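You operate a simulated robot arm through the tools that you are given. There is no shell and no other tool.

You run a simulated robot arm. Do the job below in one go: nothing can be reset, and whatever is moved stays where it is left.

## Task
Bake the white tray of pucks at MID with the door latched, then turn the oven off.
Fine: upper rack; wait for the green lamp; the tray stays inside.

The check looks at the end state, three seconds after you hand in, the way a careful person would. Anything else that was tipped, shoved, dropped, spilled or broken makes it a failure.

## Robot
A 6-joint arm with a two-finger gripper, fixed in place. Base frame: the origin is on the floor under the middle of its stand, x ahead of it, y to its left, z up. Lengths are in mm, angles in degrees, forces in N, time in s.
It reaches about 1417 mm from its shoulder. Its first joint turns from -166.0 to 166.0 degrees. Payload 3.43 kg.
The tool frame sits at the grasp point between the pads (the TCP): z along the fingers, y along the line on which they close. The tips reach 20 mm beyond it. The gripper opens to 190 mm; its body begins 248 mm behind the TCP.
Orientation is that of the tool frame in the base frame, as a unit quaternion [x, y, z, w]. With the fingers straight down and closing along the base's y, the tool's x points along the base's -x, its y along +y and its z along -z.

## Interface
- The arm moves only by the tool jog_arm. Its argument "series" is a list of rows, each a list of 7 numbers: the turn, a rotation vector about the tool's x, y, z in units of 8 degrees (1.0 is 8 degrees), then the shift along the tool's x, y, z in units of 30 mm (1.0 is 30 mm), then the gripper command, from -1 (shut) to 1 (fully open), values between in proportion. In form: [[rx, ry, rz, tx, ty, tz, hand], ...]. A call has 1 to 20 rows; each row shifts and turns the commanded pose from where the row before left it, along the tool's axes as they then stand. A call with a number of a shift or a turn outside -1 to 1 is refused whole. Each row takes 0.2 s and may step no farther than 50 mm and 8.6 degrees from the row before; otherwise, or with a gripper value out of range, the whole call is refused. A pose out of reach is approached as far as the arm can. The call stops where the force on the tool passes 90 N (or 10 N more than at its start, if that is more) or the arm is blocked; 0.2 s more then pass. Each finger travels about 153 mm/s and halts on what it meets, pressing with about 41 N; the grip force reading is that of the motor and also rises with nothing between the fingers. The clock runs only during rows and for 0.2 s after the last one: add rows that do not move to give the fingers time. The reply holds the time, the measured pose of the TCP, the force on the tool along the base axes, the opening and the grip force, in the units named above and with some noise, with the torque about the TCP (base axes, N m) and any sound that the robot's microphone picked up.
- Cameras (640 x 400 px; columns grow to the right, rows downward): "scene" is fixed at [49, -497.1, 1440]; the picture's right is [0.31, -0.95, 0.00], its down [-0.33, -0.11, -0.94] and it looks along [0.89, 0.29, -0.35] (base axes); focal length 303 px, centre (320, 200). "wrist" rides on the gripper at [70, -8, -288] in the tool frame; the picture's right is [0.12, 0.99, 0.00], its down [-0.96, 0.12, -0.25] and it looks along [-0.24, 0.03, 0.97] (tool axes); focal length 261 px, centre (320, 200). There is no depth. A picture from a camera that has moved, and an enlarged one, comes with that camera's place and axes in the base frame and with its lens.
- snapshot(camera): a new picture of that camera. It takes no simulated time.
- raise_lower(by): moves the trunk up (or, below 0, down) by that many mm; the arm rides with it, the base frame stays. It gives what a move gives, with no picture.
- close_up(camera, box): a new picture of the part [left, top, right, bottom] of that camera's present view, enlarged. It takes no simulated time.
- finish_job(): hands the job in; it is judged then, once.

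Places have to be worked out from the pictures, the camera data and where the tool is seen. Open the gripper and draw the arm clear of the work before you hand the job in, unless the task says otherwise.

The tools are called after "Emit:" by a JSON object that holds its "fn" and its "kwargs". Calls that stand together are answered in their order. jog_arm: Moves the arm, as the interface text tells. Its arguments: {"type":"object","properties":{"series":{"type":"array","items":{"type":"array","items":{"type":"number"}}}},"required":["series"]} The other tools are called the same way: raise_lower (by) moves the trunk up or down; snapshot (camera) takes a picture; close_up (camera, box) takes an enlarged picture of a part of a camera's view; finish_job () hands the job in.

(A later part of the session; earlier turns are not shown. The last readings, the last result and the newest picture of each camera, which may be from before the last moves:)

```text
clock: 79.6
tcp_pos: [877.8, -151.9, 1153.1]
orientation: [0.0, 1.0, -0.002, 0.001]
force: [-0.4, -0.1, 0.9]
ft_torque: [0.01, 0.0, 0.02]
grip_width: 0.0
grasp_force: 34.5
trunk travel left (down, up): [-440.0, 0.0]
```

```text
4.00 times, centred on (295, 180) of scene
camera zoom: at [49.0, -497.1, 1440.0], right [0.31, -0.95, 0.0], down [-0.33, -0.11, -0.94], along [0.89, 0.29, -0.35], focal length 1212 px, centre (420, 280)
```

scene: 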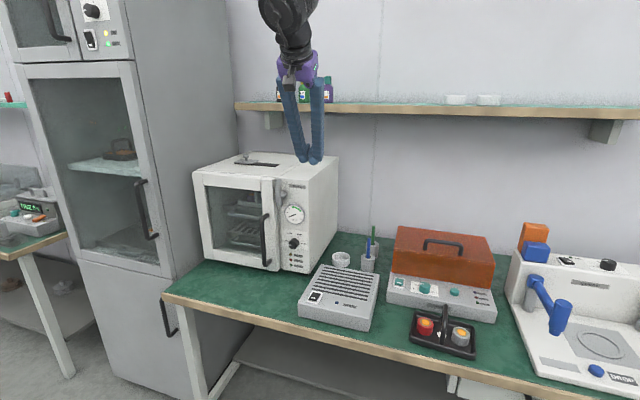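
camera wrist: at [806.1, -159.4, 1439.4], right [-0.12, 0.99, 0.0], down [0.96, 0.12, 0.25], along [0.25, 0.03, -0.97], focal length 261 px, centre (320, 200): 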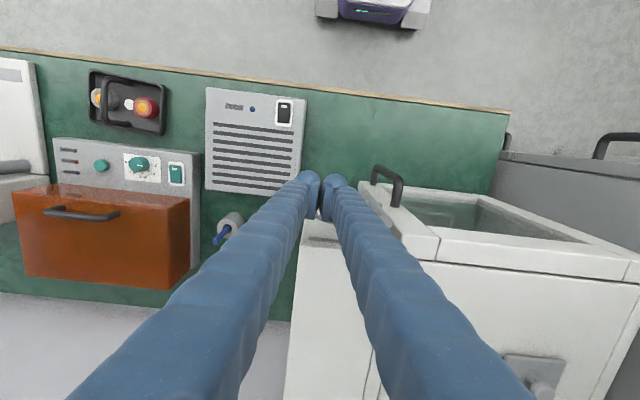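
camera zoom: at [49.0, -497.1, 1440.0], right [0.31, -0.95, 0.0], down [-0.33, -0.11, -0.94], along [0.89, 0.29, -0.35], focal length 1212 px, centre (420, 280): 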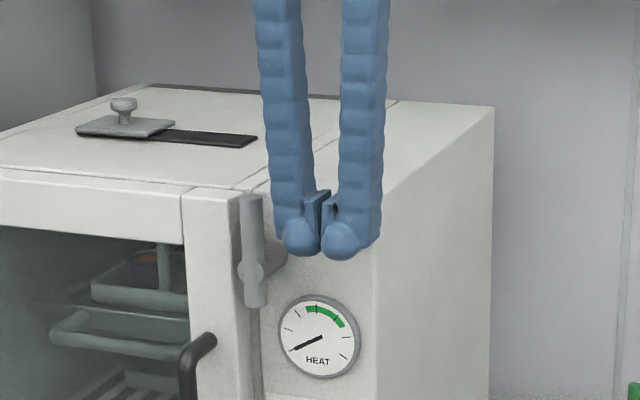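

Clear view: the fingers are right of the lever's upper arm. I'll push toward +y to begin rotating the lever top towards the door.

Emit:
{"fn": "jog_arm", "kwargs": {"series": [[0, 0, 0, 0, 0.5, 0, -1], [0, 0, 0, 0, 0.4, 0, -1], [0, 0, 0, 0, 0.29, -0.067, -1], [0, 0, 0, 0, 0.29, -0.067, -1], [0, 0, 0, 0, 0.29, -0.067, -1], [0, 0, 0, 0, 0, 0, -1]]}}

Emit:
{"fn": "close_up", "kwargs": {"camera": "scene", "box": [240, 130, 350, 230]}}

```text
clock: 81.0
tcp_pos: [878.9, -97.8, 1157.9]
orientation: [0.0, 1.0, -0.001, 0.001]
force: [-0.1, 0.7, -0.1]
ft_torque: [-0.02, 0.0, -0.02]
grip_width: 0.2
grasp_force: 34.3
trunk travel left (down, up): [-440.0, 0.0]
```

```text
4.00 times, centred on (295, 180) of scene
camera zoom: at [49.0, -497.1, 1440.0], right [0.31, -0.95, 0.0], down [-0.33, -0.11, -0.94], along [0.89, 0.29, -0.35], focal length 1212 px, centre (420, 280)
```

zoom: 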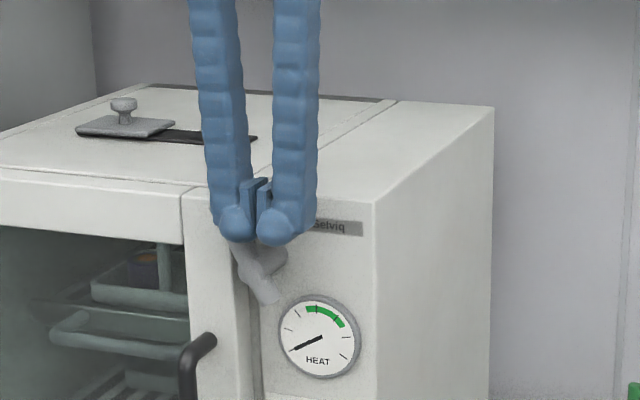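

The lever is turning as intended (about 30°). Continuing with the arc, then pressing down.

Emit:
{"fn": "jog_arm", "kwargs": {"series": [[0, 0, 0, 0, 0.29, 0.09, -1], [0, 0, 0, 0, 0.29, 0.09, -1], [0, 0, 0, 0, 0.29, 0.09, -1], [0, 0, 0, 0, 0, 0, -1]]}}

Emit:
{"fn": "close_up", "kwargs": {"camera": "scene", "box": [240, 130, 350, 230]}}

```text
clock: 82.0
tcp_pos: [876.9, -73.0, 1149.9]
orientation: [-0.001, 1.0, -0.001, 0.001]
force: [0.1, 0.5, 0.0]
ft_torque: [0.02, -0.04, -0.01]
grip_width: 0.0
grasp_force: 33.8
trunk travel left (down, up): [-440.0, 0.0]
```

```text
4.00 times, centred on (295, 180) of scene
camera zoom: at [49.0, -497.1, 1440.0], right [0.31, -0.95, 0.0], down [-0.33, -0.11, -0.94], along [0.89, 0.29, -0.35], focal length 1212 px, centre (420, 280)
```

zoom: 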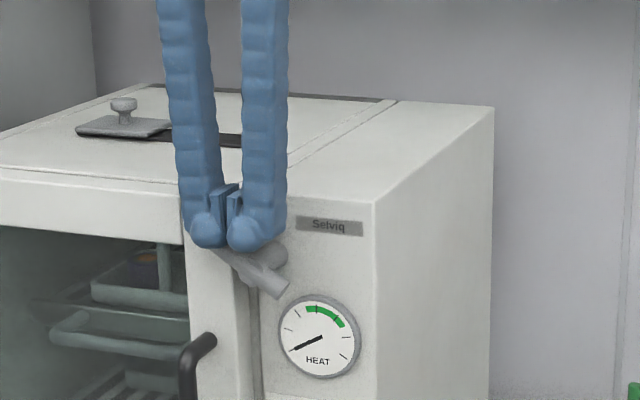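

About 55–60° now. Continuing down and left to bring it to horizontal.

Emit:
{"fn": "jog_arm", "kwargs": {"series": [[0, 0, 0, 0, 0.2, 0.2, -1], [0, 0, 0, 0, 0.2, 0.22, -1], [0, 0, 0, 0, 0.2, 0.22, -1], [0, 0, 0, 0, 0, 0, -1]]}}

Emit:
{"fn": "close_up", "kwargs": {"camera": "scene", "box": [240, 130, 350, 230]}}

```text
clock: 83.0
tcp_pos: [878.6, -55.8, 1132.8]
orientation: [-0.001, 1.0, 0.0, 0.003]
force: [1.2, -7.7, 23.8]
ft_torque: [-0.28, -0.33, -0.09]
grip_width: 6.1
grasp_force: 34.6
trunk travel left (down, up): [-440.0, 0.0]
```

```text
4.00 times, centred on (295, 180) of scene
camera zoom: at [49.0, -497.1, 1440.0], right [0.31, -0.95, 0.0], down [-0.33, -0.11, -0.94], along [0.89, 0.29, -0.35], focal length 1212 px, centre (420, 280)
```

zoom: 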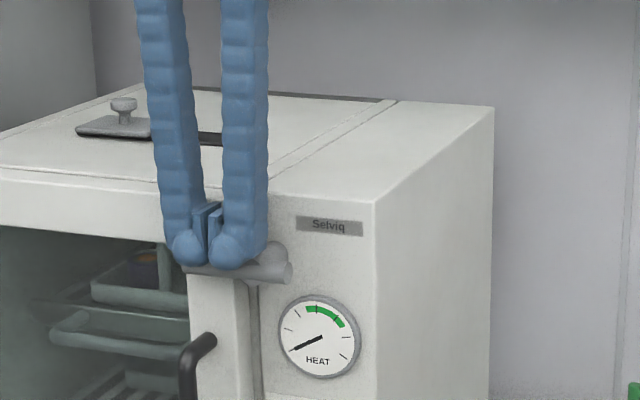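

The reaction of 24 N upward suggests the lever reached its stop, horizontal across the door edge. I'll lift off and look.

Emit:
{"fn": "jog_arm", "kwargs": {"series": [[0, 0, 0, 0, 0, -0.5, -1], [0, 0, 0, 0.5, 0, -1, -1], [0, 0, 0, 1, 0, -1, -1], [0, 0, 0, 1, 0, -1, -1], [0, 0, 0, 1, 0, 0, -1], [0, 0, 0, 0, 0, 0, -1]]}}

Emit:
{"fn": "close_up", "kwargs": {"camera": "scene", "box": [190, 150, 350, 290]}}

Emit:
{"fn": "close_up", "kwargs": {"camera": "scene", "box": [260, 170, 340, 280]}}

Emit:
{"fn": "snapshot", "kwargs": {"camera": "wrist"}}

```text
clock: 84.4
tcp_pos: [771.7, -54.1, 1234.6]
orientation: [0.0, 1.0, -0.001, 0.001]
force: [0.8, 0.0, 0.4]
ft_torque: [0.02, 0.03, -0.01]
grip_width: 0.0
grasp_force: 33.9
trunk travel left (down, up): [-440.0, 0.0]
```

```text
2.86 times, centred on (270, 220) of scene
camera zoom: at [49.0, -497.1, 1440.0], right [0.31, -0.95, 0.0], down [-0.33, -0.11, -0.94], along [0.89, 0.29, -0.35], focal length 866 px, centre (463, 143)
```

zoom: 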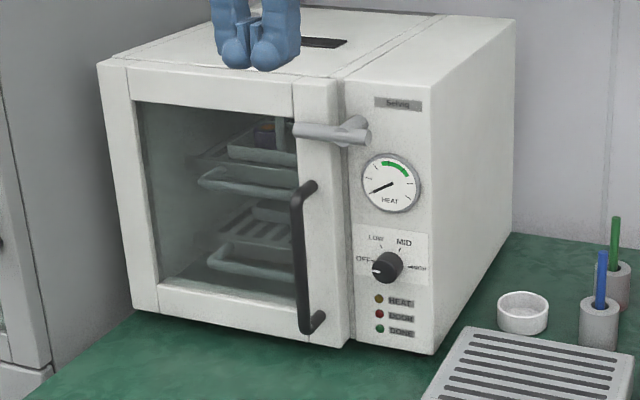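

```text
3.64 times, centred on (300, 225) of scene
camera zoom: at [49.0, -497.1, 1440.0], right [0.31, -0.95, 0.0], down [-0.33, -0.11, -0.94], along [0.89, 0.29, -0.35], focal length 1102 px, centre (393, 109)
```

zoom: 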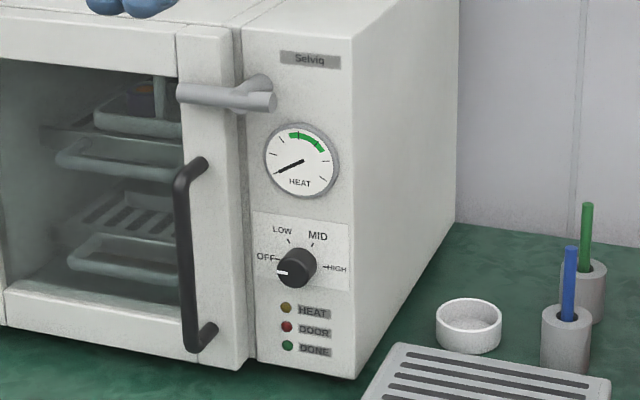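

```text
taken
camera wrist: at [699.0, -60.5, 1522.7], right [-0.12, 0.99, 0.0], down [0.96, 0.12, 0.25], along [0.25, 0.03, -0.97], focal length 261 px, centre (320, 200)
```

wrist: 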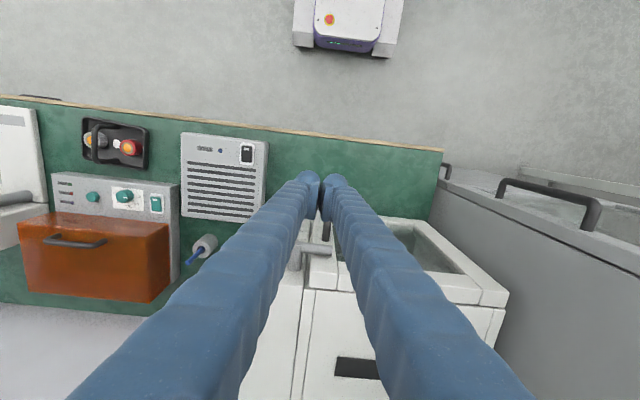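

The lever lies horizontally across the door edge: latched. Next is the knob (about (915, -113, 922)). I'll lower the trunk back, then go to a spot in front of the knob.

Emit:
{"fn": "raise_lower", "kwargs": {"by": -140}}

Emit:
{"fn": "jog_arm", "kwargs": {"series": [[0, 0, 0, 0, -1, 0, -1], [0, 0, 0, 0, -0.97, 0, -1], [0, 0, 0, 0, 0, 0.8, -1], [0, 0, 0, 0, 0, 1, -1], [0, 0, 0, 0, 0, 1, -1], [0, 0, 0, 0, 0, 0.8, -1], [0, 0, 0, -1, 0, 0, -1], [0, 0, 0, -1, 0, 0, -1], [0, 0, 0, -1, 0, 0, -1], [0, 0, 0.95, 0, 0, 0, -1], [0, 0, 0, 0, 0, 0, -1]]}}

Emit:
{"fn": "snapshot", "kwargs": {"camera": "scene"}}

Emit:
{"fn": "snapshot", "kwargs": {"camera": "wrist"}}

```text
clock: 86.0
tcp_pos: [770.2, -54.0, 1096.3]
orientation: [0.0, 1.0, -0.001, 0.001]
force: [0.6, 0.1, 0.4]
ft_torque: [-0.02, -0.05, 0.02]
grip_width: 0.0
grasp_force: 34.5
trunk travel left (down, up): [-300.0, 140.0]
```

```text
clock: 88.4
tcp_pos: [855.2, -112.1, 986.3]
orientation: [0.065, 0.998, 0.0, -0.002]
force: [-44.6, 14.1, -11.7]
ft_torque: [-2.01, -4.83, 1.76]
grip_width: 0.0
grasp_force: 34.3
trunk travel left (down, up): [-300.0, 140.0]
```

```text
taken
```

scene: 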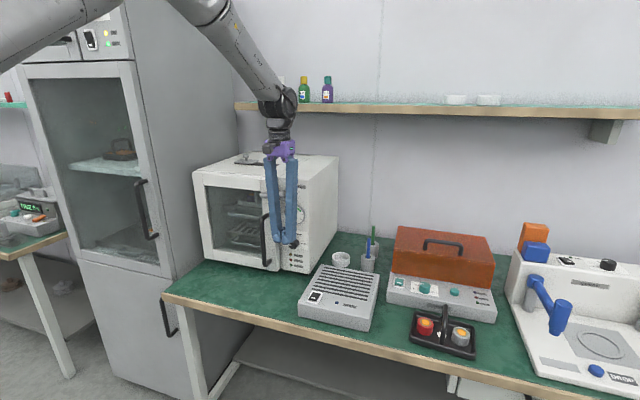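

```text
taken
camera wrist: at [783.9, -109.7, 1274.6], right [0.01, 1.0, 0.0], down [0.97, -0.01, 0.24], along [0.24, 0.0, -0.97], focal length 261 px, centre (320, 200)
```

wrist: 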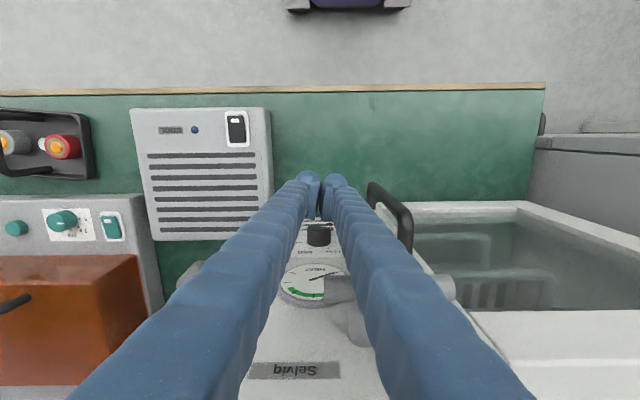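

The fingers' upper part is pressing on the latch lever (45 N in -x), so I'll back off at once and check the lever.

Emit:
{"fn": "jog_arm", "kwargs": {"series": [[0, 0, 0, 0.5, 0, 0, -1], [0, 0, 0, 0.7, 0, 0, -1], [0, 0, 0, 0, 0, 0, -1]]}}

Emit:
{"fn": "close_up", "kwargs": {"camera": "scene", "box": [190, 150, 350, 290]}}

Emit:
{"fn": "snapshot", "kwargs": {"camera": "wrist"}}

```text
clock: 89.2
tcp_pos: [826.0, -107.5, 988.4]
orientation: [0.067, 0.998, -0.001, 0.002]
force: [0.0, -0.8, -0.3]
ft_torque: [-0.04, -0.01, 0.02]
grip_width: 0.2
grasp_force: 34.8
trunk travel left (down, up): [-300.0, 140.0]
```

```text
2.86 times, centred on (270, 220) of scene
camera zoom: at [49.0, -497.1, 1440.0], right [0.31, -0.95, 0.0], down [-0.33, -0.11, -0.94], along [0.89, 0.29, -0.35], focal length 866 px, centre (463, 143)
```

zoom: 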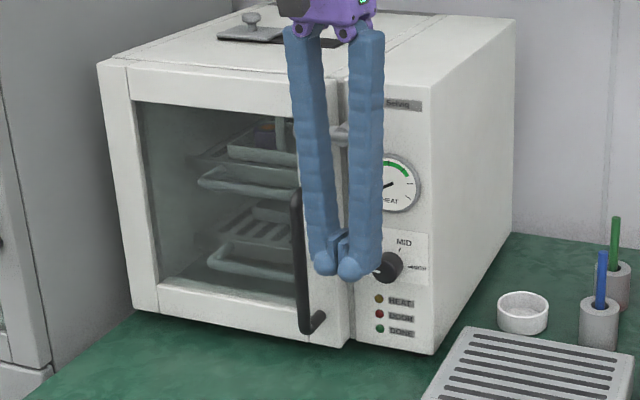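

```text
taken
camera wrist: at [753.5, -105.0, 1275.0], right [0.01, 1.0, 0.0], down [0.97, -0.01, 0.25], along [0.25, -0.01, -0.97], focal length 261 px, centre (320, 200)
```

wrist: 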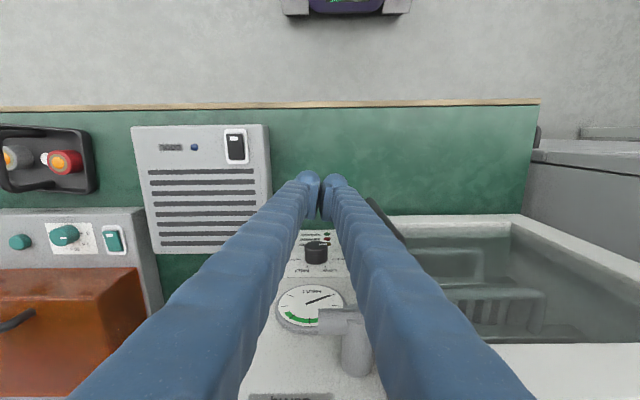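

Nothing shifted: oven and lever look the same. Now I'll tilt the gripper about 45° here with the yaw aligned to the arm's plane.

Emit:
{"fn": "jog_arm", "kwargs": {"series": [[0, -1, 0, 0, 0, 0, -1], [0, -1, 0, 0, 0, 0, -1], [0, -1, 0, 0, 0, 0, -1], [0, -1, 0, 0, 0, 0, -1], [0, -1, 0, 0, 0, 0, -1], [0, -0.6, 0, 0, 0, 0, -1], [0, 0, 0, 0, 0, 0, -1]]}}

Emit:
{"fn": "snapshot", "kwargs": {"camera": "scene"}}

```text
clock: 90.8
tcp_pos: [824.7, -107.8, 988.6]
orientation: [0.061, 0.922, -0.026, 0.381]
force: [-0.5, -0.4, 0.7]
ft_torque: [-0.01, -0.02, -0.03]
grip_width: 0.0
grasp_force: 34.3
trunk travel left (down, up): [-300.0, 140.0]
```

```text
taken
```

scene: 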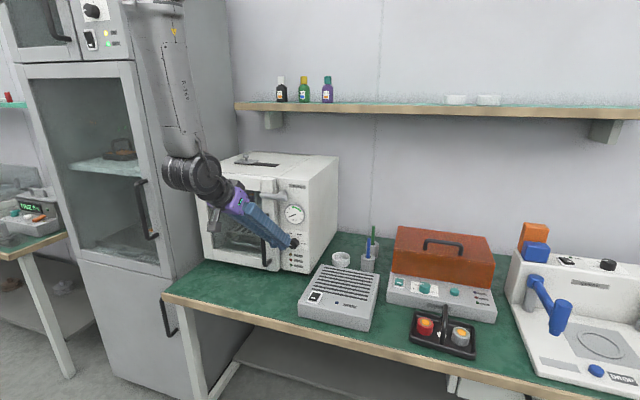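

No trouble this time. I'll step slightly forward and complete the tilt to horizontal.

Emit:
{"fn": "jog_arm", "kwargs": {"series": [[0, 0, 0, -0.35, 0, 0.35, -1], [0, 0, 0, -0.35, 0, 0.35, -1], [0, -1, 0, 0, 0, 0, -1], [0, -1, 0, 0, 0, 0, -1], [0, -1, 0, 0, 0, 0, -1], [0, -1, 0, 0, 0, 0, -1], [0, -1, 0, 0, 0, 0, -1], [0, -0.65, 0, 0, 0, 0, -1], [0, 0, 0, 0, 0, 0, -1]]}}

Emit:
{"fn": "snapshot", "kwargs": {"camera": "scene"}}

Emit:
{"fn": "snapshot", "kwargs": {"camera": "wrist"}}

```text
clock: 92.8
tcp_pos: [860.5, -113.4, 987.9]
orientation: [0.046, 0.707, -0.047, 0.704]
force: [-0.3, 0.4, 0.2]
ft_torque: [-0.01, -0.02, -0.01]
grip_width: 0.0
grasp_force: 34.4
out of reach, approached as far as the arm can: row 8
trunk travel left (down, up): [-300.0, 140.0]
```

```text
taken
```

scene: 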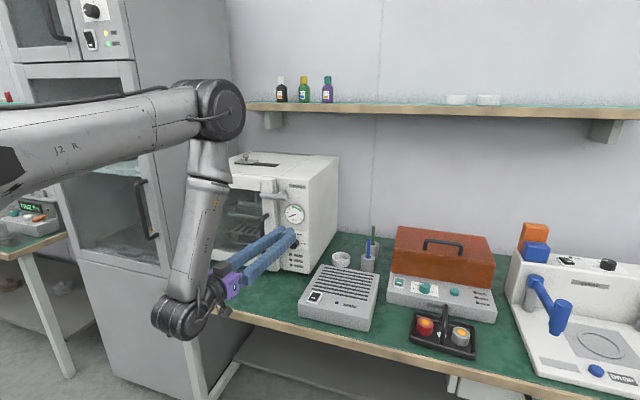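

```text
taken
camera wrist: at [573.0, -82.6, 918.9], right [0.13, 0.98, -0.12], down [-0.23, 0.15, 0.96], along [0.97, -0.1, 0.24], focal length 261 px, centre (320, 200)
```

wrist: 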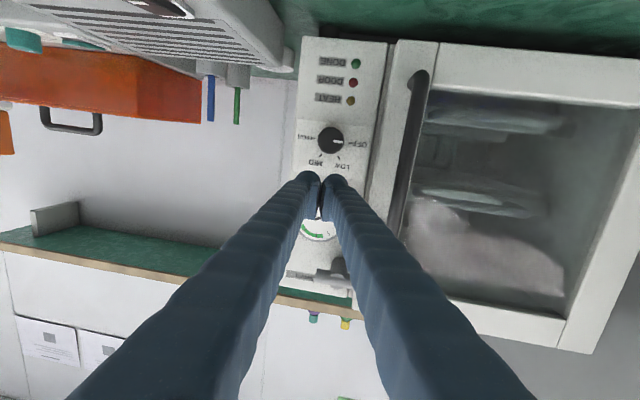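

Horizontal now, right above the knob height. I'll remove the 7.6° yaw so the fingers point straight at the panel, then zoom on the knob.

Emit:
{"fn": "jog_arm", "kwargs": {"series": [[-0.5, 0, 0, 0, 0, 0, -1], [-0.47, 0, 0, 0, 0, 0, -1], [0, 0, 0, 0, 0, 0, -1]]}}

Emit:
{"fn": "close_up", "kwargs": {"camera": "wrist", "box": [270, 20, 430, 200]}}

Emit:
{"fn": "close_up", "kwargs": {"camera": "scene", "box": [260, 180, 340, 280]}}

```text
clock: 93.6
tcp_pos: [862.4, -113.9, 988.0]
orientation: [-0.002, 0.706, 0.001, 0.708]
force: [0.2, -1.1, -0.1]
ft_torque: [-0.01, 0.03, 0.08]
grip_width: 0.1
grasp_force: 34.1
trunk travel left (down, up): [-300.0, 140.0]
```

```text
2.22 times, centred on (350, 110) of wrist
camera zoom: at [572.5, -122.1, 917.0], right [0.0, 0.99, -0.12], down [-0.25, 0.12, 0.96], along [0.97, 0.03, 0.25], focal length 579 px, centre (253, 400)
```

zoom: 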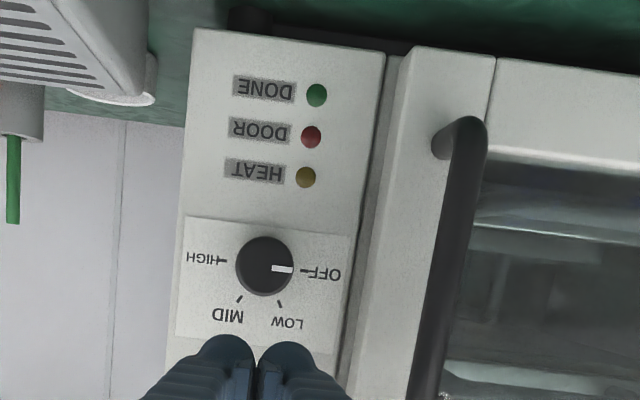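

```text
4.00 times, centred on (300, 230) of scene
camera zoom: at [49.0, -497.1, 1440.0], right [0.31, -0.95, 0.0], down [-0.33, -0.11, -0.94], along [0.89, 0.29, -0.35], focal length 1212 px, centre (400, 80)
```

zoom: 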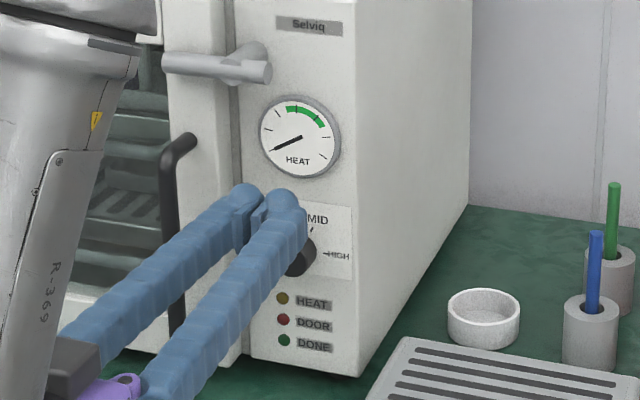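

The knob is at about (910, -113.5, 923.5), ~34 mm wide, pointer at OFF; MID is about 128° clockwise (positive about +x). I'll drop to knob height, open to ~60 mm, and pre-roll −56° so that a single grasp covers the turn.

Emit:
{"fn": "jog_arm", "kwargs": {"series": [[0, 0, 0, 0.7, 0, 0, -0.37], [0, 0, 0, 0.8, 0, 0, -0.37], [0, 0, 0, 0.65, 0, 0, -0.37], [0, 0, -1, 0, 0, 0, -0.37], [0, 0, -1, 0, 0, 0, -0.37], [0, 0, -1, 0, 0, 0, -0.37], [0, 0, -1, 0, 0, 0, -0.37], [0, 0, -1, 0, 0, 0, -0.37], [0, 0, -1, 0, 0, 0, -0.37], [0, 0, -1, 0, 0, 0, -0.37], [0, 0, 0, 0, 0, 0, -0.37]]}}

Emit:
{"fn": "snapshot", "kwargs": {"camera": "wrist"}}

Emit:
{"fn": "close_up", "kwargs": {"camera": "scene", "box": [240, 180, 340, 280]}}

```text
clock: 96.0
tcp_pos: [861.2, -114.2, 923.8]
orientation: [-0.333, 0.623, -0.333, 0.625]
force: [0.5, 0.6, -0.4]
ft_torque: [-0.01, 0.03, 0.03]
grip_width: 60.0
grasp_force: 0.1
trunk travel left (down, up): [-300.0, 140.0]
```

```text
taken
camera wrist: at [572.2, -176.5, 891.0], right [0.0, 0.45, -0.89], down [-0.25, 0.86, 0.44], along [0.97, 0.22, 0.11], focal length 261 px, centre (320, 200)
```

wrist: 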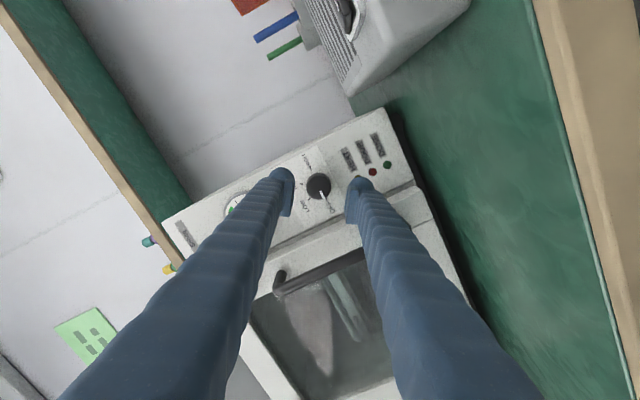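

```text
4.00 times, centred on (290, 230) of scene
camera zoom: at [49.0, -497.1, 1440.0], right [0.31, -0.95, 0.0], down [-0.33, -0.11, -0.94], along [0.89, 0.29, -0.35], focal length 1212 px, centre (440, 80)
```

zoom: 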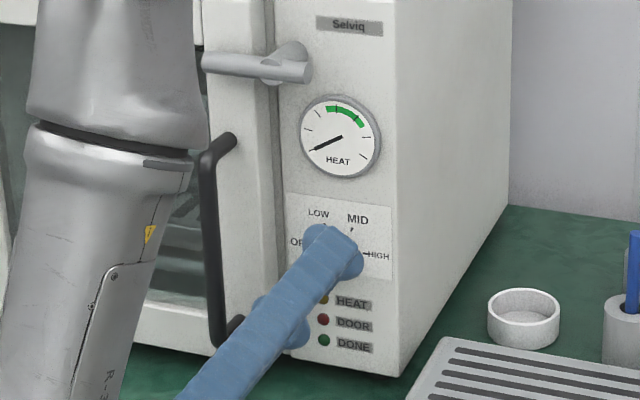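

The knob looks centred between the fingers. I'll zoom in to confirm before advancing.

Emit:
{"fn": "close_up", "kwargs": {"camera": "wrist", "box": [250, 130, 410, 240]}}

```text
3.64 times, centred on (330, 185) of wrist
camera zoom: at [572.2, -176.5, 891.0], right [0.0, 0.45, -0.89], down [-0.25, 0.86, 0.44], along [0.97, 0.22, 0.11], focal length 948 px, centre (284, 254)
```

zoom: 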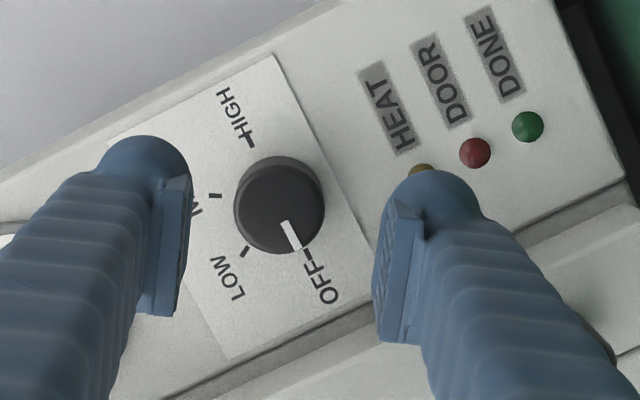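

The knob is within ~2.5 mm of centre. I'll make the small correction and advance in stages, watching for contact.

Emit:
{"fn": "jog_arm", "kwargs": {"series": [[0, 0, 0, -0.037, -0.08, 0.3, -0.37], [0, 0, 0, 0, 0, 0.4, -0.37], [0, 0, 0, 0, 0, 0.3, -0.37], [0, 0, 0, 0, 0, 0.15, -0.37], [0, 0, 0, 0, 0, 0, -0.37]]}}

Emit:
{"fn": "close_up", "kwargs": {"camera": "wrist", "box": [250, 130, 410, 240]}}

Emit:
{"fn": "close_up", "kwargs": {"camera": "scene", "box": [260, 200, 330, 270]}}

```text
clock: 97.2
tcp_pos: [897.0, -113.8, 926.6]
orientation: [-0.333, 0.623, -0.332, 0.625]
force: [0.0, 0.5, -0.5]
ft_torque: [0.05, 0.02, -0.01]
grip_width: 59.8
grasp_force: 0.1
trunk travel left (down, up): [-300.0, 140.0]
```

```text
3.64 times, centred on (330, 185) of wrist
camera zoom: at [607.4, -176.6, 893.8], right [0.0, 0.46, -0.89], down [-0.25, 0.86, 0.44], along [0.97, 0.22, 0.11], focal length 948 px, centre (284, 254)
```

zoom: 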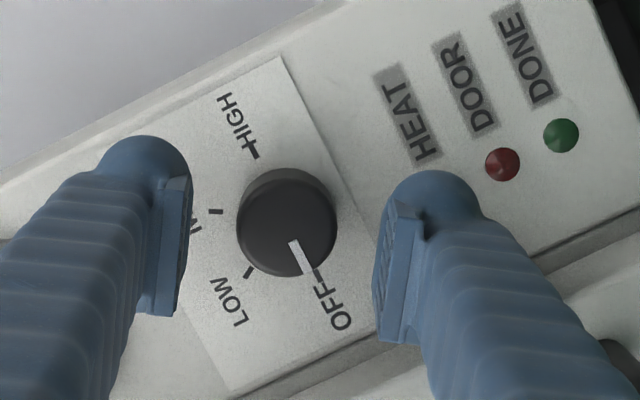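

```text
5.71 times, centred on (295, 235) of scene
camera zoom: at [49.0, -497.1, 1440.0], right [0.31, -0.95, 0.0], down [-0.33, -0.11, -0.94], along [0.89, 0.29, -0.35], focal length 1731 px, centre (463, 0)
```

zoom: 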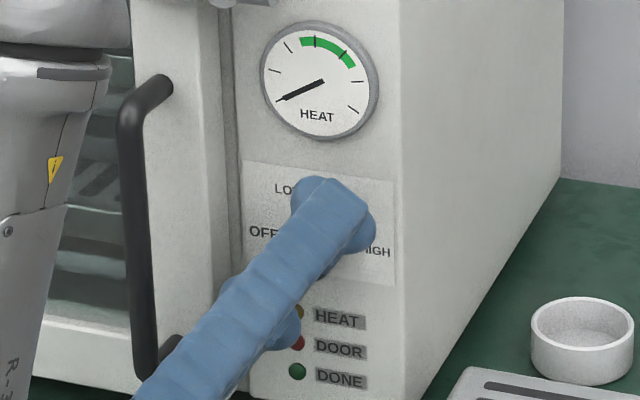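

Still no contact at x=897 and well centred. I'll advance about 9 mm more so the pads overlap the knob, checking force.

Emit:
{"fn": "jog_arm", "kwargs": {"series": [[0, 0, 0, 0, 0.03, 0.15, -0.37], [0, 0, 0, 0, 0, 0.15, -0.37], [0, 0, 0, 0, 0, 0, -0.37]]}}

Emit:
{"fn": "close_up", "kwargs": {"camera": "wrist", "box": [250, 130, 410, 240]}}

```text
clock: 98.0
tcp_pos: [904.2, -113.4, 925.7]
orientation: [-0.333, 0.624, -0.331, 0.625]
force: [-0.1, 0.3, -0.4]
ft_torque: [0.0, 0.04, -0.02]
grip_width: 59.9
grasp_force: 0.1
trunk travel left (down, up): [-300.0, 140.0]
```

```text
3.64 times, centred on (330, 185) of wrist
camera zoom: at [616.0, -175.6, 893.0], right [0.0, 0.46, -0.89], down [-0.25, 0.86, 0.44], along [0.97, 0.22, 0.11], focal length 948 px, centre (284, 254)
```

zoom: 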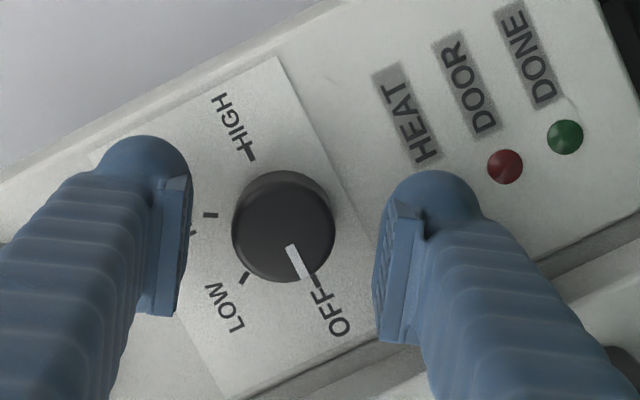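

Well centred. Closing on the knob now.

Emit:
{"fn": "jog_arm", "kwargs": {"series": [[0, 0, 0, 0, 0, 0, -0.5], [0, 0, 0, 0, 0, 0, -0.7], [0, 0, 0, 0, 0, 0, -1], [0, 0, 0, 0, 0, 0, -1]]}}

Emit:
{"fn": "close_up", "kwargs": {"camera": "wrist", "box": [250, 130, 410, 240]}}

```text
clock: 99.0
tcp_pos: [903.6, -113.9, 926.2]
orientation: [-0.334, 0.623, -0.332, 0.625]
force: [2.0, -1.9, 1.9]
ft_torque: [0.03, -0.02, 0.0]
grip_width: 32.7
grasp_force: 44.7
trunk travel left (down, up): [-300.0, 140.0]
```

```text
3.64 times, centred on (330, 185) of wrist
camera zoom: at [616.1, -175.8, 893.2], right [0.0, 0.46, -0.89], down [-0.25, 0.86, 0.44], along [0.97, 0.22, 0.11], focal length 948 px, centre (284, 254)
```

zoom: 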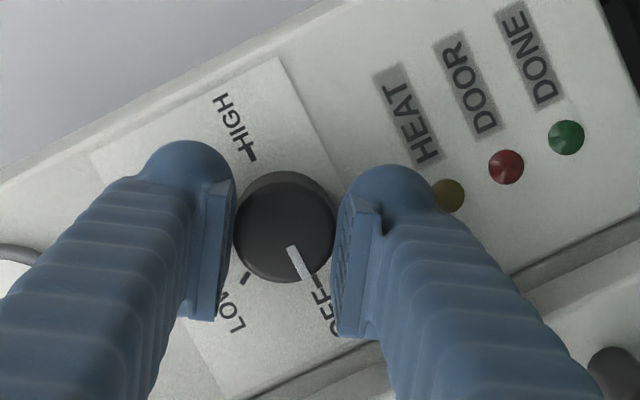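

Grasped (32.7 mm, 45 N). Now turning 120° clockwise as seen from the front (+ about tool z).

Emit:
{"fn": "jog_arm", "kwargs": {"series": [[0, 0, 0.5, 0, 0, 0, -1], [0, 0, 1, 0, 0, 0, -1], [0, 0, 1, 0, 0, 0, -1], [0, 0, 1, 0, 0, 0, -1], [0, 0, 1, 0, 0, 0, -1], [0, 0, 1, 0, 0, 0, -1], [0, 0, 1, 0, 0, 0, -1], [0, 0, 1, 0, 0, 0, -1], [0, 0, 1, 0, 0, 0, -1], [0, 0, 1, 0, 0, 0, -1], [0, 0, 1, 0, 0, 0, -1], [0, 0, 1, 0, 0, 0, -1], [0, 0, 1, 0, 0, 0, -1], [0, 0, 1, 0, 0, 0, -1], [0, 0, 1, 0, 0, 0, -1], [0, 0, 0.5, 0, 0, 0, -1], [0, 0, 0, 0, 0, 0, -1]]}}

Emit:
{"fn": "close_up", "kwargs": {"camera": "wrist", "box": [230, 90, 430, 250]}}

Emit:
{"fn": "close_up", "kwargs": {"camera": "scene", "box": [250, 170, 340, 280]}}

```text
clock: 102.6
tcp_pos: [904.7, -116.7, 926.3]
orientation: [0.374, 0.599, 0.376, 0.6]
force: [20.3, -32.3, 13.5]
ft_torque: [0.01, -0.12, -0.25]
grip_width: 32.5
grasp_force: 45.1
trunk travel left (down, up): [-300.0, 140.0]
```

```text
2.50 times, centred on (330, 170) of wrist
camera zoom: at [615.8, -55.6, 886.8], right [0.0, 0.54, 0.84], down [-0.25, -0.81, 0.53], along [0.97, -0.21, 0.14], focal length 652 px, centre (295, 275)
```

zoom: 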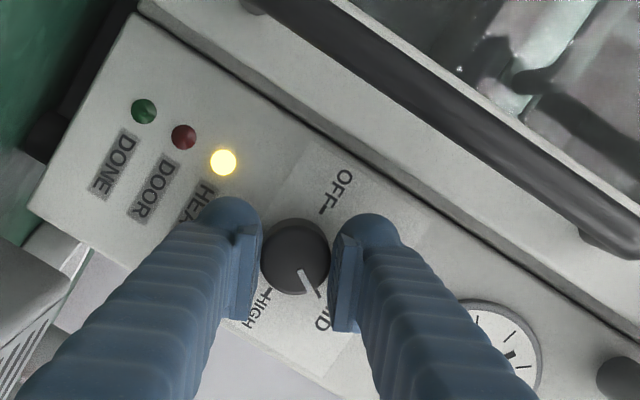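

```text
3.64 times, centred on (295, 225) of scene
camera zoom: at [49.0, -497.1, 1440.0], right [0.31, -0.95, 0.0], down [-0.33, -0.11, -0.94], along [0.89, 0.29, -0.35], focal length 1102 px, centre (411, 109)
```

zoom: 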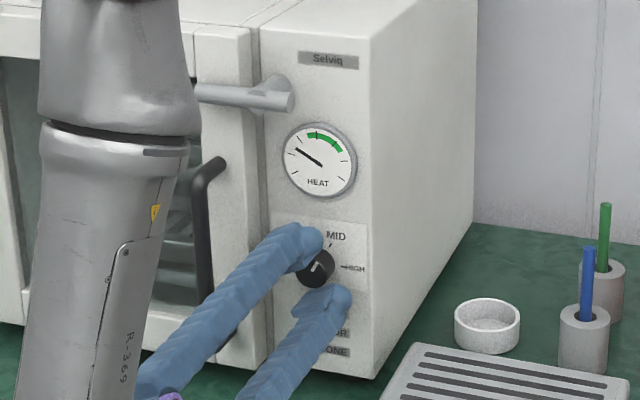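

The HEAT lamp is lit and the needle is rising. I'll zoom to check the pointer sits on the MID tick.

Emit:
{"fn": "close_up", "kwargs": {"camera": "wrist", "box": [300, 140, 380, 200]}}

Emit:
{"fn": "close_up", "kwargs": {"camera": "scene", "box": [275, 195, 325, 245]}}

```text
6.67 times, centred on (340, 170) of wrist
camera zoom: at [615.8, -55.6, 886.8], right [0.0, 0.54, 0.84], down [-0.25, -0.81, 0.53], along [0.97, -0.21, 0.14], focal length 1738 px, centre (187, 400)
```

zoom: 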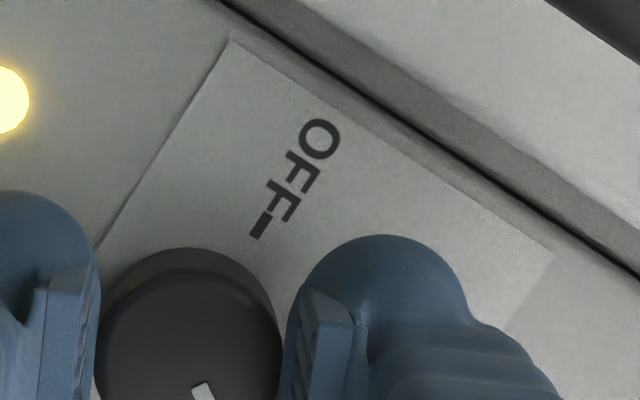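

```text
8.00 times, centred on (300, 220) of scene
camera zoom: at [49.0, -497.1, 1440.0], right [0.31, -0.95, 0.0], down [-0.33, -0.11, -0.94], along [0.89, 0.29, -0.35], focal length 2424 px, centre (480, 40)
```

zoom: 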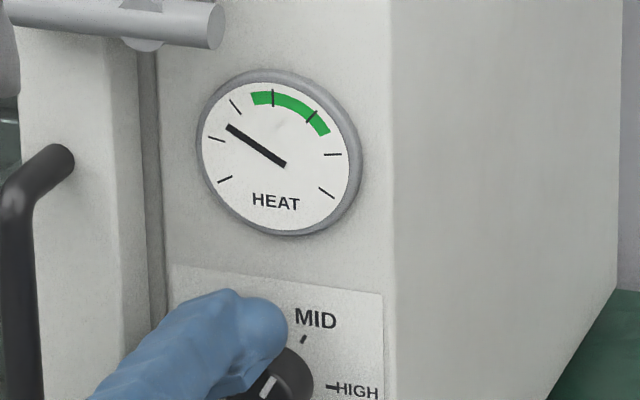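

Let me shift the enlarged area to the pointer itself to confirm it lines up with MID.

Emit:
{"fn": "close_up", "kwargs": {"camera": "wrist", "box": [295, 150, 375, 210]}}

Emit:
{"fn": "close_up", "kwargs": {"camera": "scene", "box": [275, 220, 325, 260]}}

```text
6.67 times, centred on (335, 180) of wrist
camera zoom: at [615.8, -55.6, 886.8], right [0.0, 0.54, 0.84], down [-0.25, -0.81, 0.53], along [0.97, -0.21, 0.14], focal length 1738 px, centre (220, 333)
```

zoom: 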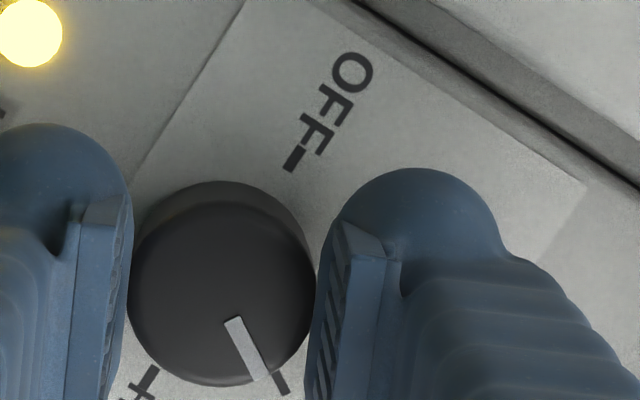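

```text
10.00 times, centred on (300, 240) of scene
camera zoom: at [49.0, -497.1, 1440.0], right [0.31, -0.95, 0.0], down [-0.33, -0.11, -0.94], along [0.89, 0.29, -0.35], focal length 3030 px, centre (520, -200)
```

zoom: 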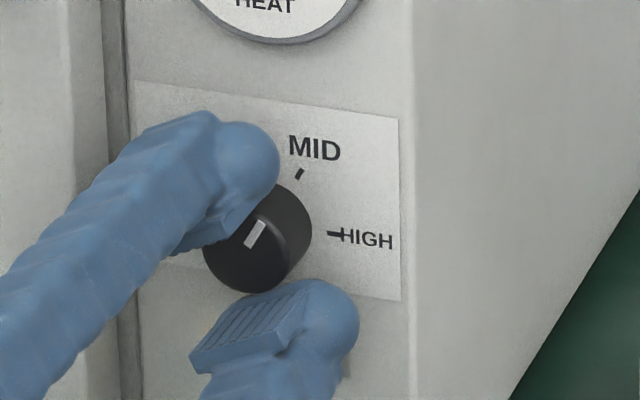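

The pointer lines up with the MID tick. I'll relieve the small side load on the knob and wait, watching lamps and needle.

Emit:
{"fn": "jog_arm", "kwargs": {"series": [[0, 0, 0, -0.07, -0.03, 0, -1], [0, 0, 0, 0, 0, 0, -1], [0, 0, 0, 0, 0, 0, -1], [0, 0, 0, 0, 0, 0, -1], [0, 0, 0, 0, 0, 0, -1], [0, 0, 0, 0, 0, 0, -1], [0, 0, 0, 0, 0, 0, -1], [0, 0, 0, 0, 0, 0, -1], [0, 0, 0, 0, 0, 0, -1], [0, 0, 0, 0, 0, 0, -1]]}}

Emit:
{"fn": "close_up", "kwargs": {"camera": "scene", "box": [260, 180, 340, 270]}}

Emit:
{"fn": "snapshot", "kwargs": {"camera": "wrist"}}

```text
clock: 104.8
tcp_pos: [903.6, -115.7, 925.3]
orientation: [0.374, 0.6, 0.376, 0.599]
force: [15.1, -21.7, 13.1]
ft_torque: [0.03, -0.1, -0.28]
grip_width: 32.4
grasp_force: 45.1
trunk travel left (down, up): [-300.0, 140.0]
```

```text
4.44 times, centred on (300, 225) of scene
camera zoom: at [49.0, -497.1, 1440.0], right [0.31, -0.95, 0.0], down [-0.33, -0.11, -0.94], along [0.89, 0.29, -0.35], focal length 1346 px, centre (409, 89)
```

zoom: 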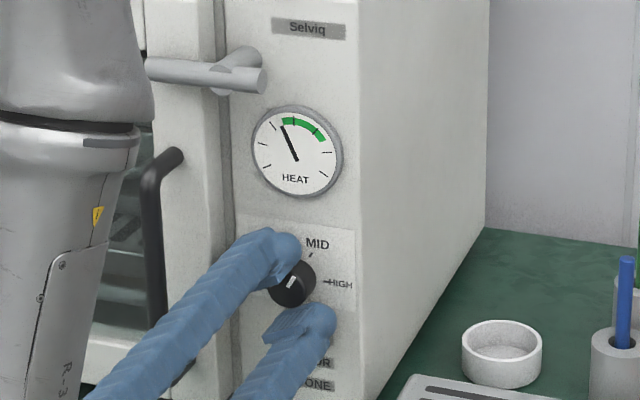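

```text
taken
camera wrist: at [615.4, -56.2, 886.5], right [0.0, 0.54, 0.84], down [-0.25, -0.81, 0.53], along [0.97, -0.21, 0.14], focal length 261 px, centre (320, 200)
```

wrist: 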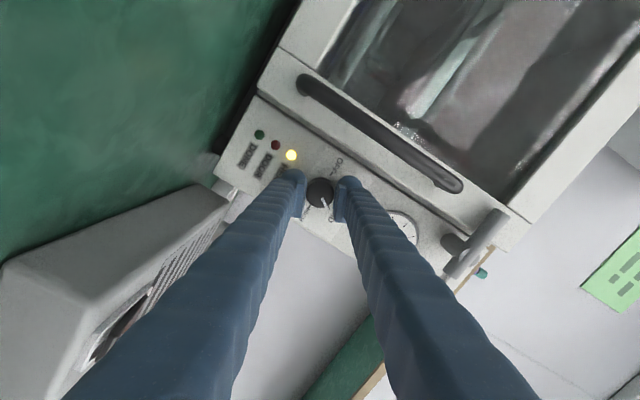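

The needle is entering the green band. I'll keep waiting in short steps and watch the DONE lamp.

Emit:
{"fn": "jog_arm", "kwargs": {"series": [[0, 0, 0, 0, 0, 0, -1], [0, 0, 0, 0, 0, 0, -1], [0, 0, 0, 0, 0, 0, -1], [0, 0, 0, 0, 0, 0, -1], [0, 0, 0, 0, 0, 0, -1], [0, 0, 0, 0, 0, 0, -1], [0, 0, 0, 0, 0, 0, -1], [0, 0, 0, 0, 0, 0, -1], [0, 0, 0, 0, 0, 0, -1], [0, 0, 0, 0, 0, 0, -1], [0, 0, 0, 0, 0, 0, -1], [0, 0, 0, 0, 0, 0, -1]]}}

Emit:
{"fn": "close_up", "kwargs": {"camera": "scene", "box": [260, 180, 340, 270]}}

Emit:
{"fn": "close_up", "kwargs": {"camera": "wrist", "box": [220, 100, 400, 220]}}

```text
clock: 107.4
tcp_pos: [904.1, -116.3, 924.8]
orientation: [0.373, 0.6, 0.375, 0.6]
force: [11.4, -15.0, 10.0]
ft_torque: [-0.01, -0.09, -0.12]
grip_width: 32.4
grasp_force: 44.5
trunk travel left (down, up): [-300.0, 140.0]
```

```text
4.44 times, centred on (300, 225) of scene
camera zoom: at [49.0, -497.1, 1440.0], right [0.31, -0.95, 0.0], down [-0.33, -0.11, -0.94], along [0.89, 0.29, -0.35], focal length 1346 px, centre (409, 89)
```

zoom: 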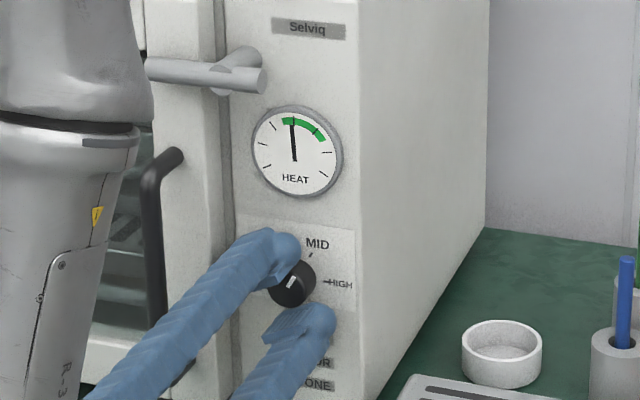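

```text
3.33 times, centred on (310, 160) of wrist
camera zoom: at [615.3, -56.0, 886.5], right [0.0, 0.54, 0.84], down [-0.25, -0.81, 0.53], along [0.97, -0.21, 0.14], focal length 869 px, centre (353, 333)
```

zoom: 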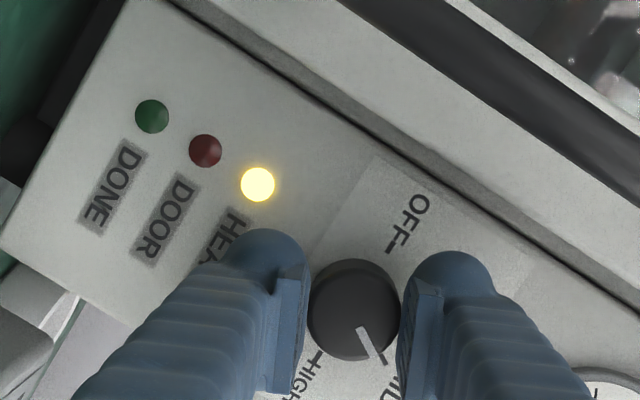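

The needle is in the green band; DONE is not lit yet. Waiting on.

Emit:
{"fn": "jog_arm", "kwargs": {"series": [[0, 0, 0, 0, 0, 0, -1], [0, 0, 0, 0, 0, 0, -1], [0, 0, 0, 0, 0, 0, -1], [0, 0, 0, 0, 0, 0, -1], [0, 0, 0, 0, 0, 0, -1], [0, 0, 0, 0, 0, 0, -1], [0, 0, 0, 0, 0, 0, -1], [0, 0, 0, 0, 0, 0, -1], [0, 0, 0, 0, 0, 0, -1], [0, 0, 0, 0, 0, 0, -1], [0, 0, 0, 0, 0, 0, -1], [0, 0, 0, 0, 0, 0, -1], [0, 0, 0, 0, 0, 0, -1], [0, 0, 0, 0, 0, 0, -1], [0, 0, 0, 0, 0, 0, -1]]}}

Emit:
{"fn": "close_up", "kwargs": {"camera": "scene", "box": [260, 180, 340, 270]}}

Emit:
{"fn": "close_up", "kwargs": {"camera": "wrist", "box": [220, 100, 400, 220]}}

```text
clock: 110.6
tcp_pos: [903.9, -115.9, 926.1]
orientation: [0.373, 0.6, 0.375, 0.6]
force: [2.7, -10.6, 4.9]
ft_torque: [0.03, -0.09, -0.1]
grip_width: 32.3
grasp_force: 44.8
trunk travel left (down, up): [-300.0, 140.0]
```

```text
4.44 times, centred on (300, 225) of scene
camera zoom: at [49.0, -497.1, 1440.0], right [0.31, -0.95, 0.0], down [-0.33, -0.11, -0.94], along [0.89, 0.29, -0.35], focal length 1346 px, centre (409, 89)
```

zoom: 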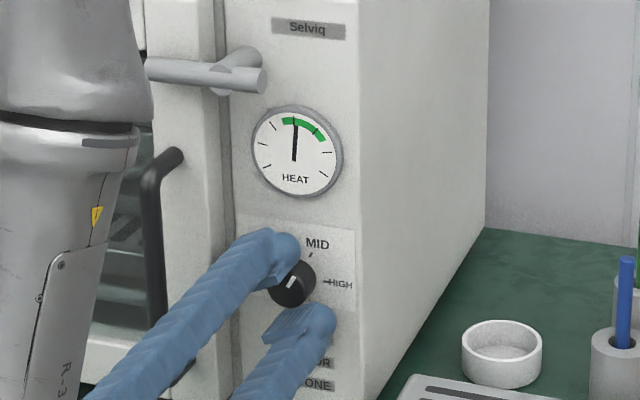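

```text
3.33 times, centred on (310, 160) of wrist
camera zoom: at [615.2, -55.9, 886.5], right [0.0, 0.54, 0.84], down [-0.25, -0.81, 0.53], along [0.97, -0.21, 0.14], focal length 869 px, centre (353, 333)
```

zoom: 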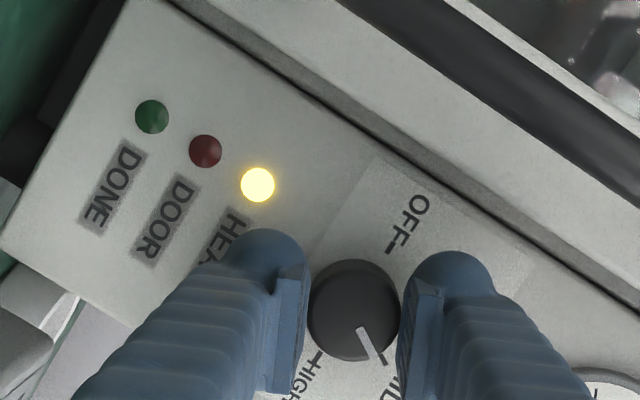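

Needle steady in the green at MID; DONE still dark. I keep waiting.

Emit:
{"fn": "jog_arm", "kwargs": {"series": [[0, 0, 0, 0, 0, 0, -1], [0, 0, 0, 0, 0, 0, -1], [0, 0, 0, 0, 0, 0, -1], [0, 0, 0, 0, 0, 0, -1], [0, 0, 0, 0, 0, 0, -1], [0, 0, 0, 0, 0, 0, -1], [0, 0, 0, 0, 0, 0, -1], [0, 0, 0, 0, 0, 0, -1], [0, 0, 0, 0, 0, 0, -1], [0, 0, 0, 0, 0, 0, -1], [0, 0, 0, 0, 0, 0, -1], [0, 0, 0, 0, 0, 0, -1], [0, 0, 0, 0, 0, 0, -1], [0, 0, 0, 0, 0, 0, -1], [0, 0, 0, 0, 0, 0, -1]]}}

Emit:
{"fn": "close_up", "kwargs": {"camera": "wrist", "box": [220, 100, 400, 220]}}

```text
clock: 113.8
tcp_pos: [904.3, -116.2, 924.4]
orientation: [0.374, 0.6, 0.375, 0.6]
force: [-1.2, -8.2, 0.4]
ft_torque: [0.0, 0.02, -0.05]
grip_width: 32.4
grasp_force: 45.2
trunk travel left (down, up): [-300.0, 140.0]
```

```text
3.33 times, centred on (310, 160) of wrist
camera zoom: at [615.2, -55.8, 886.4], right [0.0, 0.54, 0.84], down [-0.25, -0.81, 0.53], along [0.97, -0.21, 0.14], focal length 869 px, centre (353, 333)
```

zoom: 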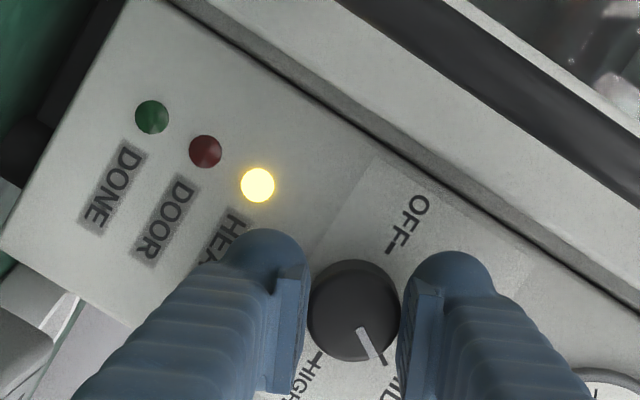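

Still heating, no DONE lamp. Waiting another few seconds.

Emit:
{"fn": "jog_arm", "kwargs": {"series": [[0, 0, 0, 0, 0, 0, -1], [0, 0, 0, 0, 0, 0, -1], [0, 0, 0, 0, 0, 0, -1], [0, 0, 0, 0, 0, 0, -1], [0, 0, 0, 0, 0, 0, -1], [0, 0, 0, 0, 0, 0, -1], [0, 0, 0, 0, 0, 0, -1], [0, 0, 0, 0, 0, 0, -1], [0, 0, 0, 0, 0, 0, -1], [0, 0, 0, 0, 0, 0, -1], [0, 0, 0, 0, 0, 0, -1], [0, 0, 0, 0, 0, 0, -1], [0, 0, 0, 0, 0, 0, -1], [0, 0, 0, 0, 0, 0, -1], [0, 0, 0, 0, 0, 0, -1]]}}

Emit:
{"fn": "close_up", "kwargs": {"camera": "wrist", "box": [220, 100, 400, 220]}}

Emit:
{"fn": "close_up", "kwargs": {"camera": "scene", "box": [260, 180, 340, 270]}}

```text
clock: 117.0
tcp_pos: [904.3, -115.7, 924.3]
orientation: [0.373, 0.6, 0.375, 0.6]
force: [-3.0, -5.5, -1.2]
ft_torque: [0.01, 0.05, -0.07]
grip_width: 32.5
grasp_force: 45.7
trunk travel left (down, up): [-300.0, 140.0]
```

```text
3.33 times, centred on (310, 160) of wrist
camera zoom: at [615.2, -55.7, 886.4], right [0.0, 0.54, 0.84], down [-0.25, -0.81, 0.53], along [0.97, -0.2, 0.14], focal length 869 px, centre (353, 333)
```

zoom: 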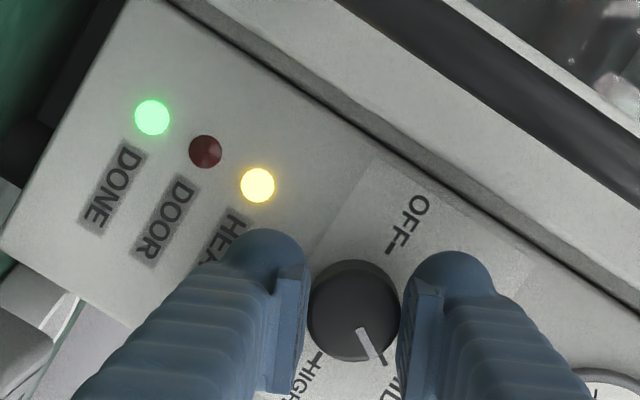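

```text
4.44 times, centred on (300, 225) of scene
camera zoom: at [49.0, -497.1, 1440.0], right [0.31, -0.95, 0.0], down [-0.33, -0.11, -0.94], along [0.89, 0.29, -0.35], focal length 1346 px, centre (409, 89)
```

zoom: 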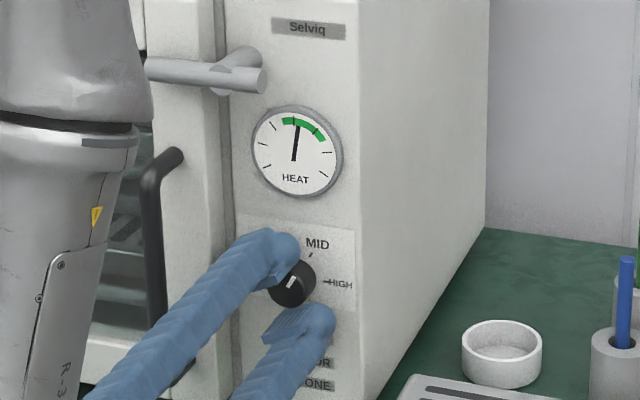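

The green DONE lamp is lit. I'll turn the knob back 120° counter‑clockwise to OFF.

Emit:
{"fn": "jog_arm", "kwargs": {"series": [[0, 0, -0.5, 0, 0, 0, -1], [0, 0, -1, 0, 0, 0, -1], [0, 0, -1, 0, 0, 0, -1], [0, 0, -1, 0, 0, 0, -1], [0, 0, -1, 0, 0, 0, -1], [0, 0, -1, 0, 0, 0, -1], [0, 0, -1, 0, 0, 0, -1], [0, 0, -1, 0, 0, 0, -1], [0, 0, -1, 0, 0, 0, -1], [0, 0, -1, 0, 0, 0, -1], [0, 0, -1, 0, 0, 0, -1], [0, 0, -1, 0, 0, 0, -1], [0, 0, -1, 0, 0, 0, -1], [0, 0, -1, 0, 0, 0, -1], [0, 0, -1, 0, 0, 0, -1], [0, 0, -0.5, 0, 0, 0, -1], [0, 0, 0, 0, 0, 0, -1]]}}

Emit:
{"fn": "close_up", "kwargs": {"camera": "wrist", "box": [250, 130, 410, 240]}}

Emit:
{"fn": "close_up", "kwargs": {"camera": "scene", "box": [260, 180, 340, 270]}}

```text
clock: 120.6
tcp_pos: [904.6, -113.6, 926.0]
orientation: [-0.334, 0.624, -0.331, 0.625]
force: [-15.8, 10.5, -5.7]
ft_torque: [0.0, 0.03, 0.17]
grip_width: 32.4
grasp_force: 45.0
trunk travel left (down, up): [-300.0, 140.0]
```

```text
3.64 times, centred on (330, 185) of wrist
camera zoom: at [615.7, -177.1, 893.1], right [0.0, 0.45, -0.89], down [-0.25, 0.86, 0.44], along [0.97, 0.22, 0.11], focal length 948 px, centre (284, 254)
```

zoom: 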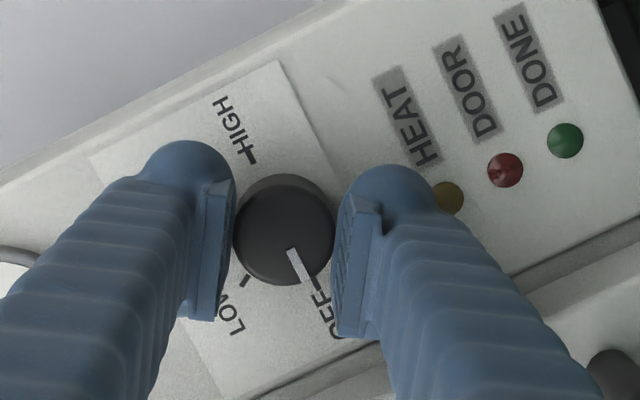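

```text
4.44 times, centred on (300, 225) of scene
camera zoom: at [49.0, -497.1, 1440.0], right [0.31, -0.95, 0.0], down [-0.33, -0.11, -0.94], along [0.89, 0.29, -0.35], focal length 1346 px, centre (409, 89)
```

zoom: 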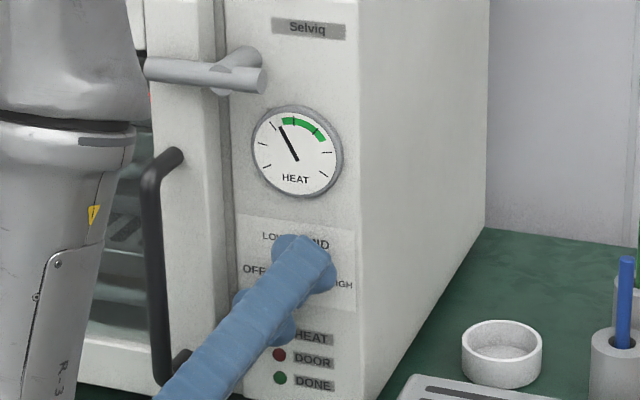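

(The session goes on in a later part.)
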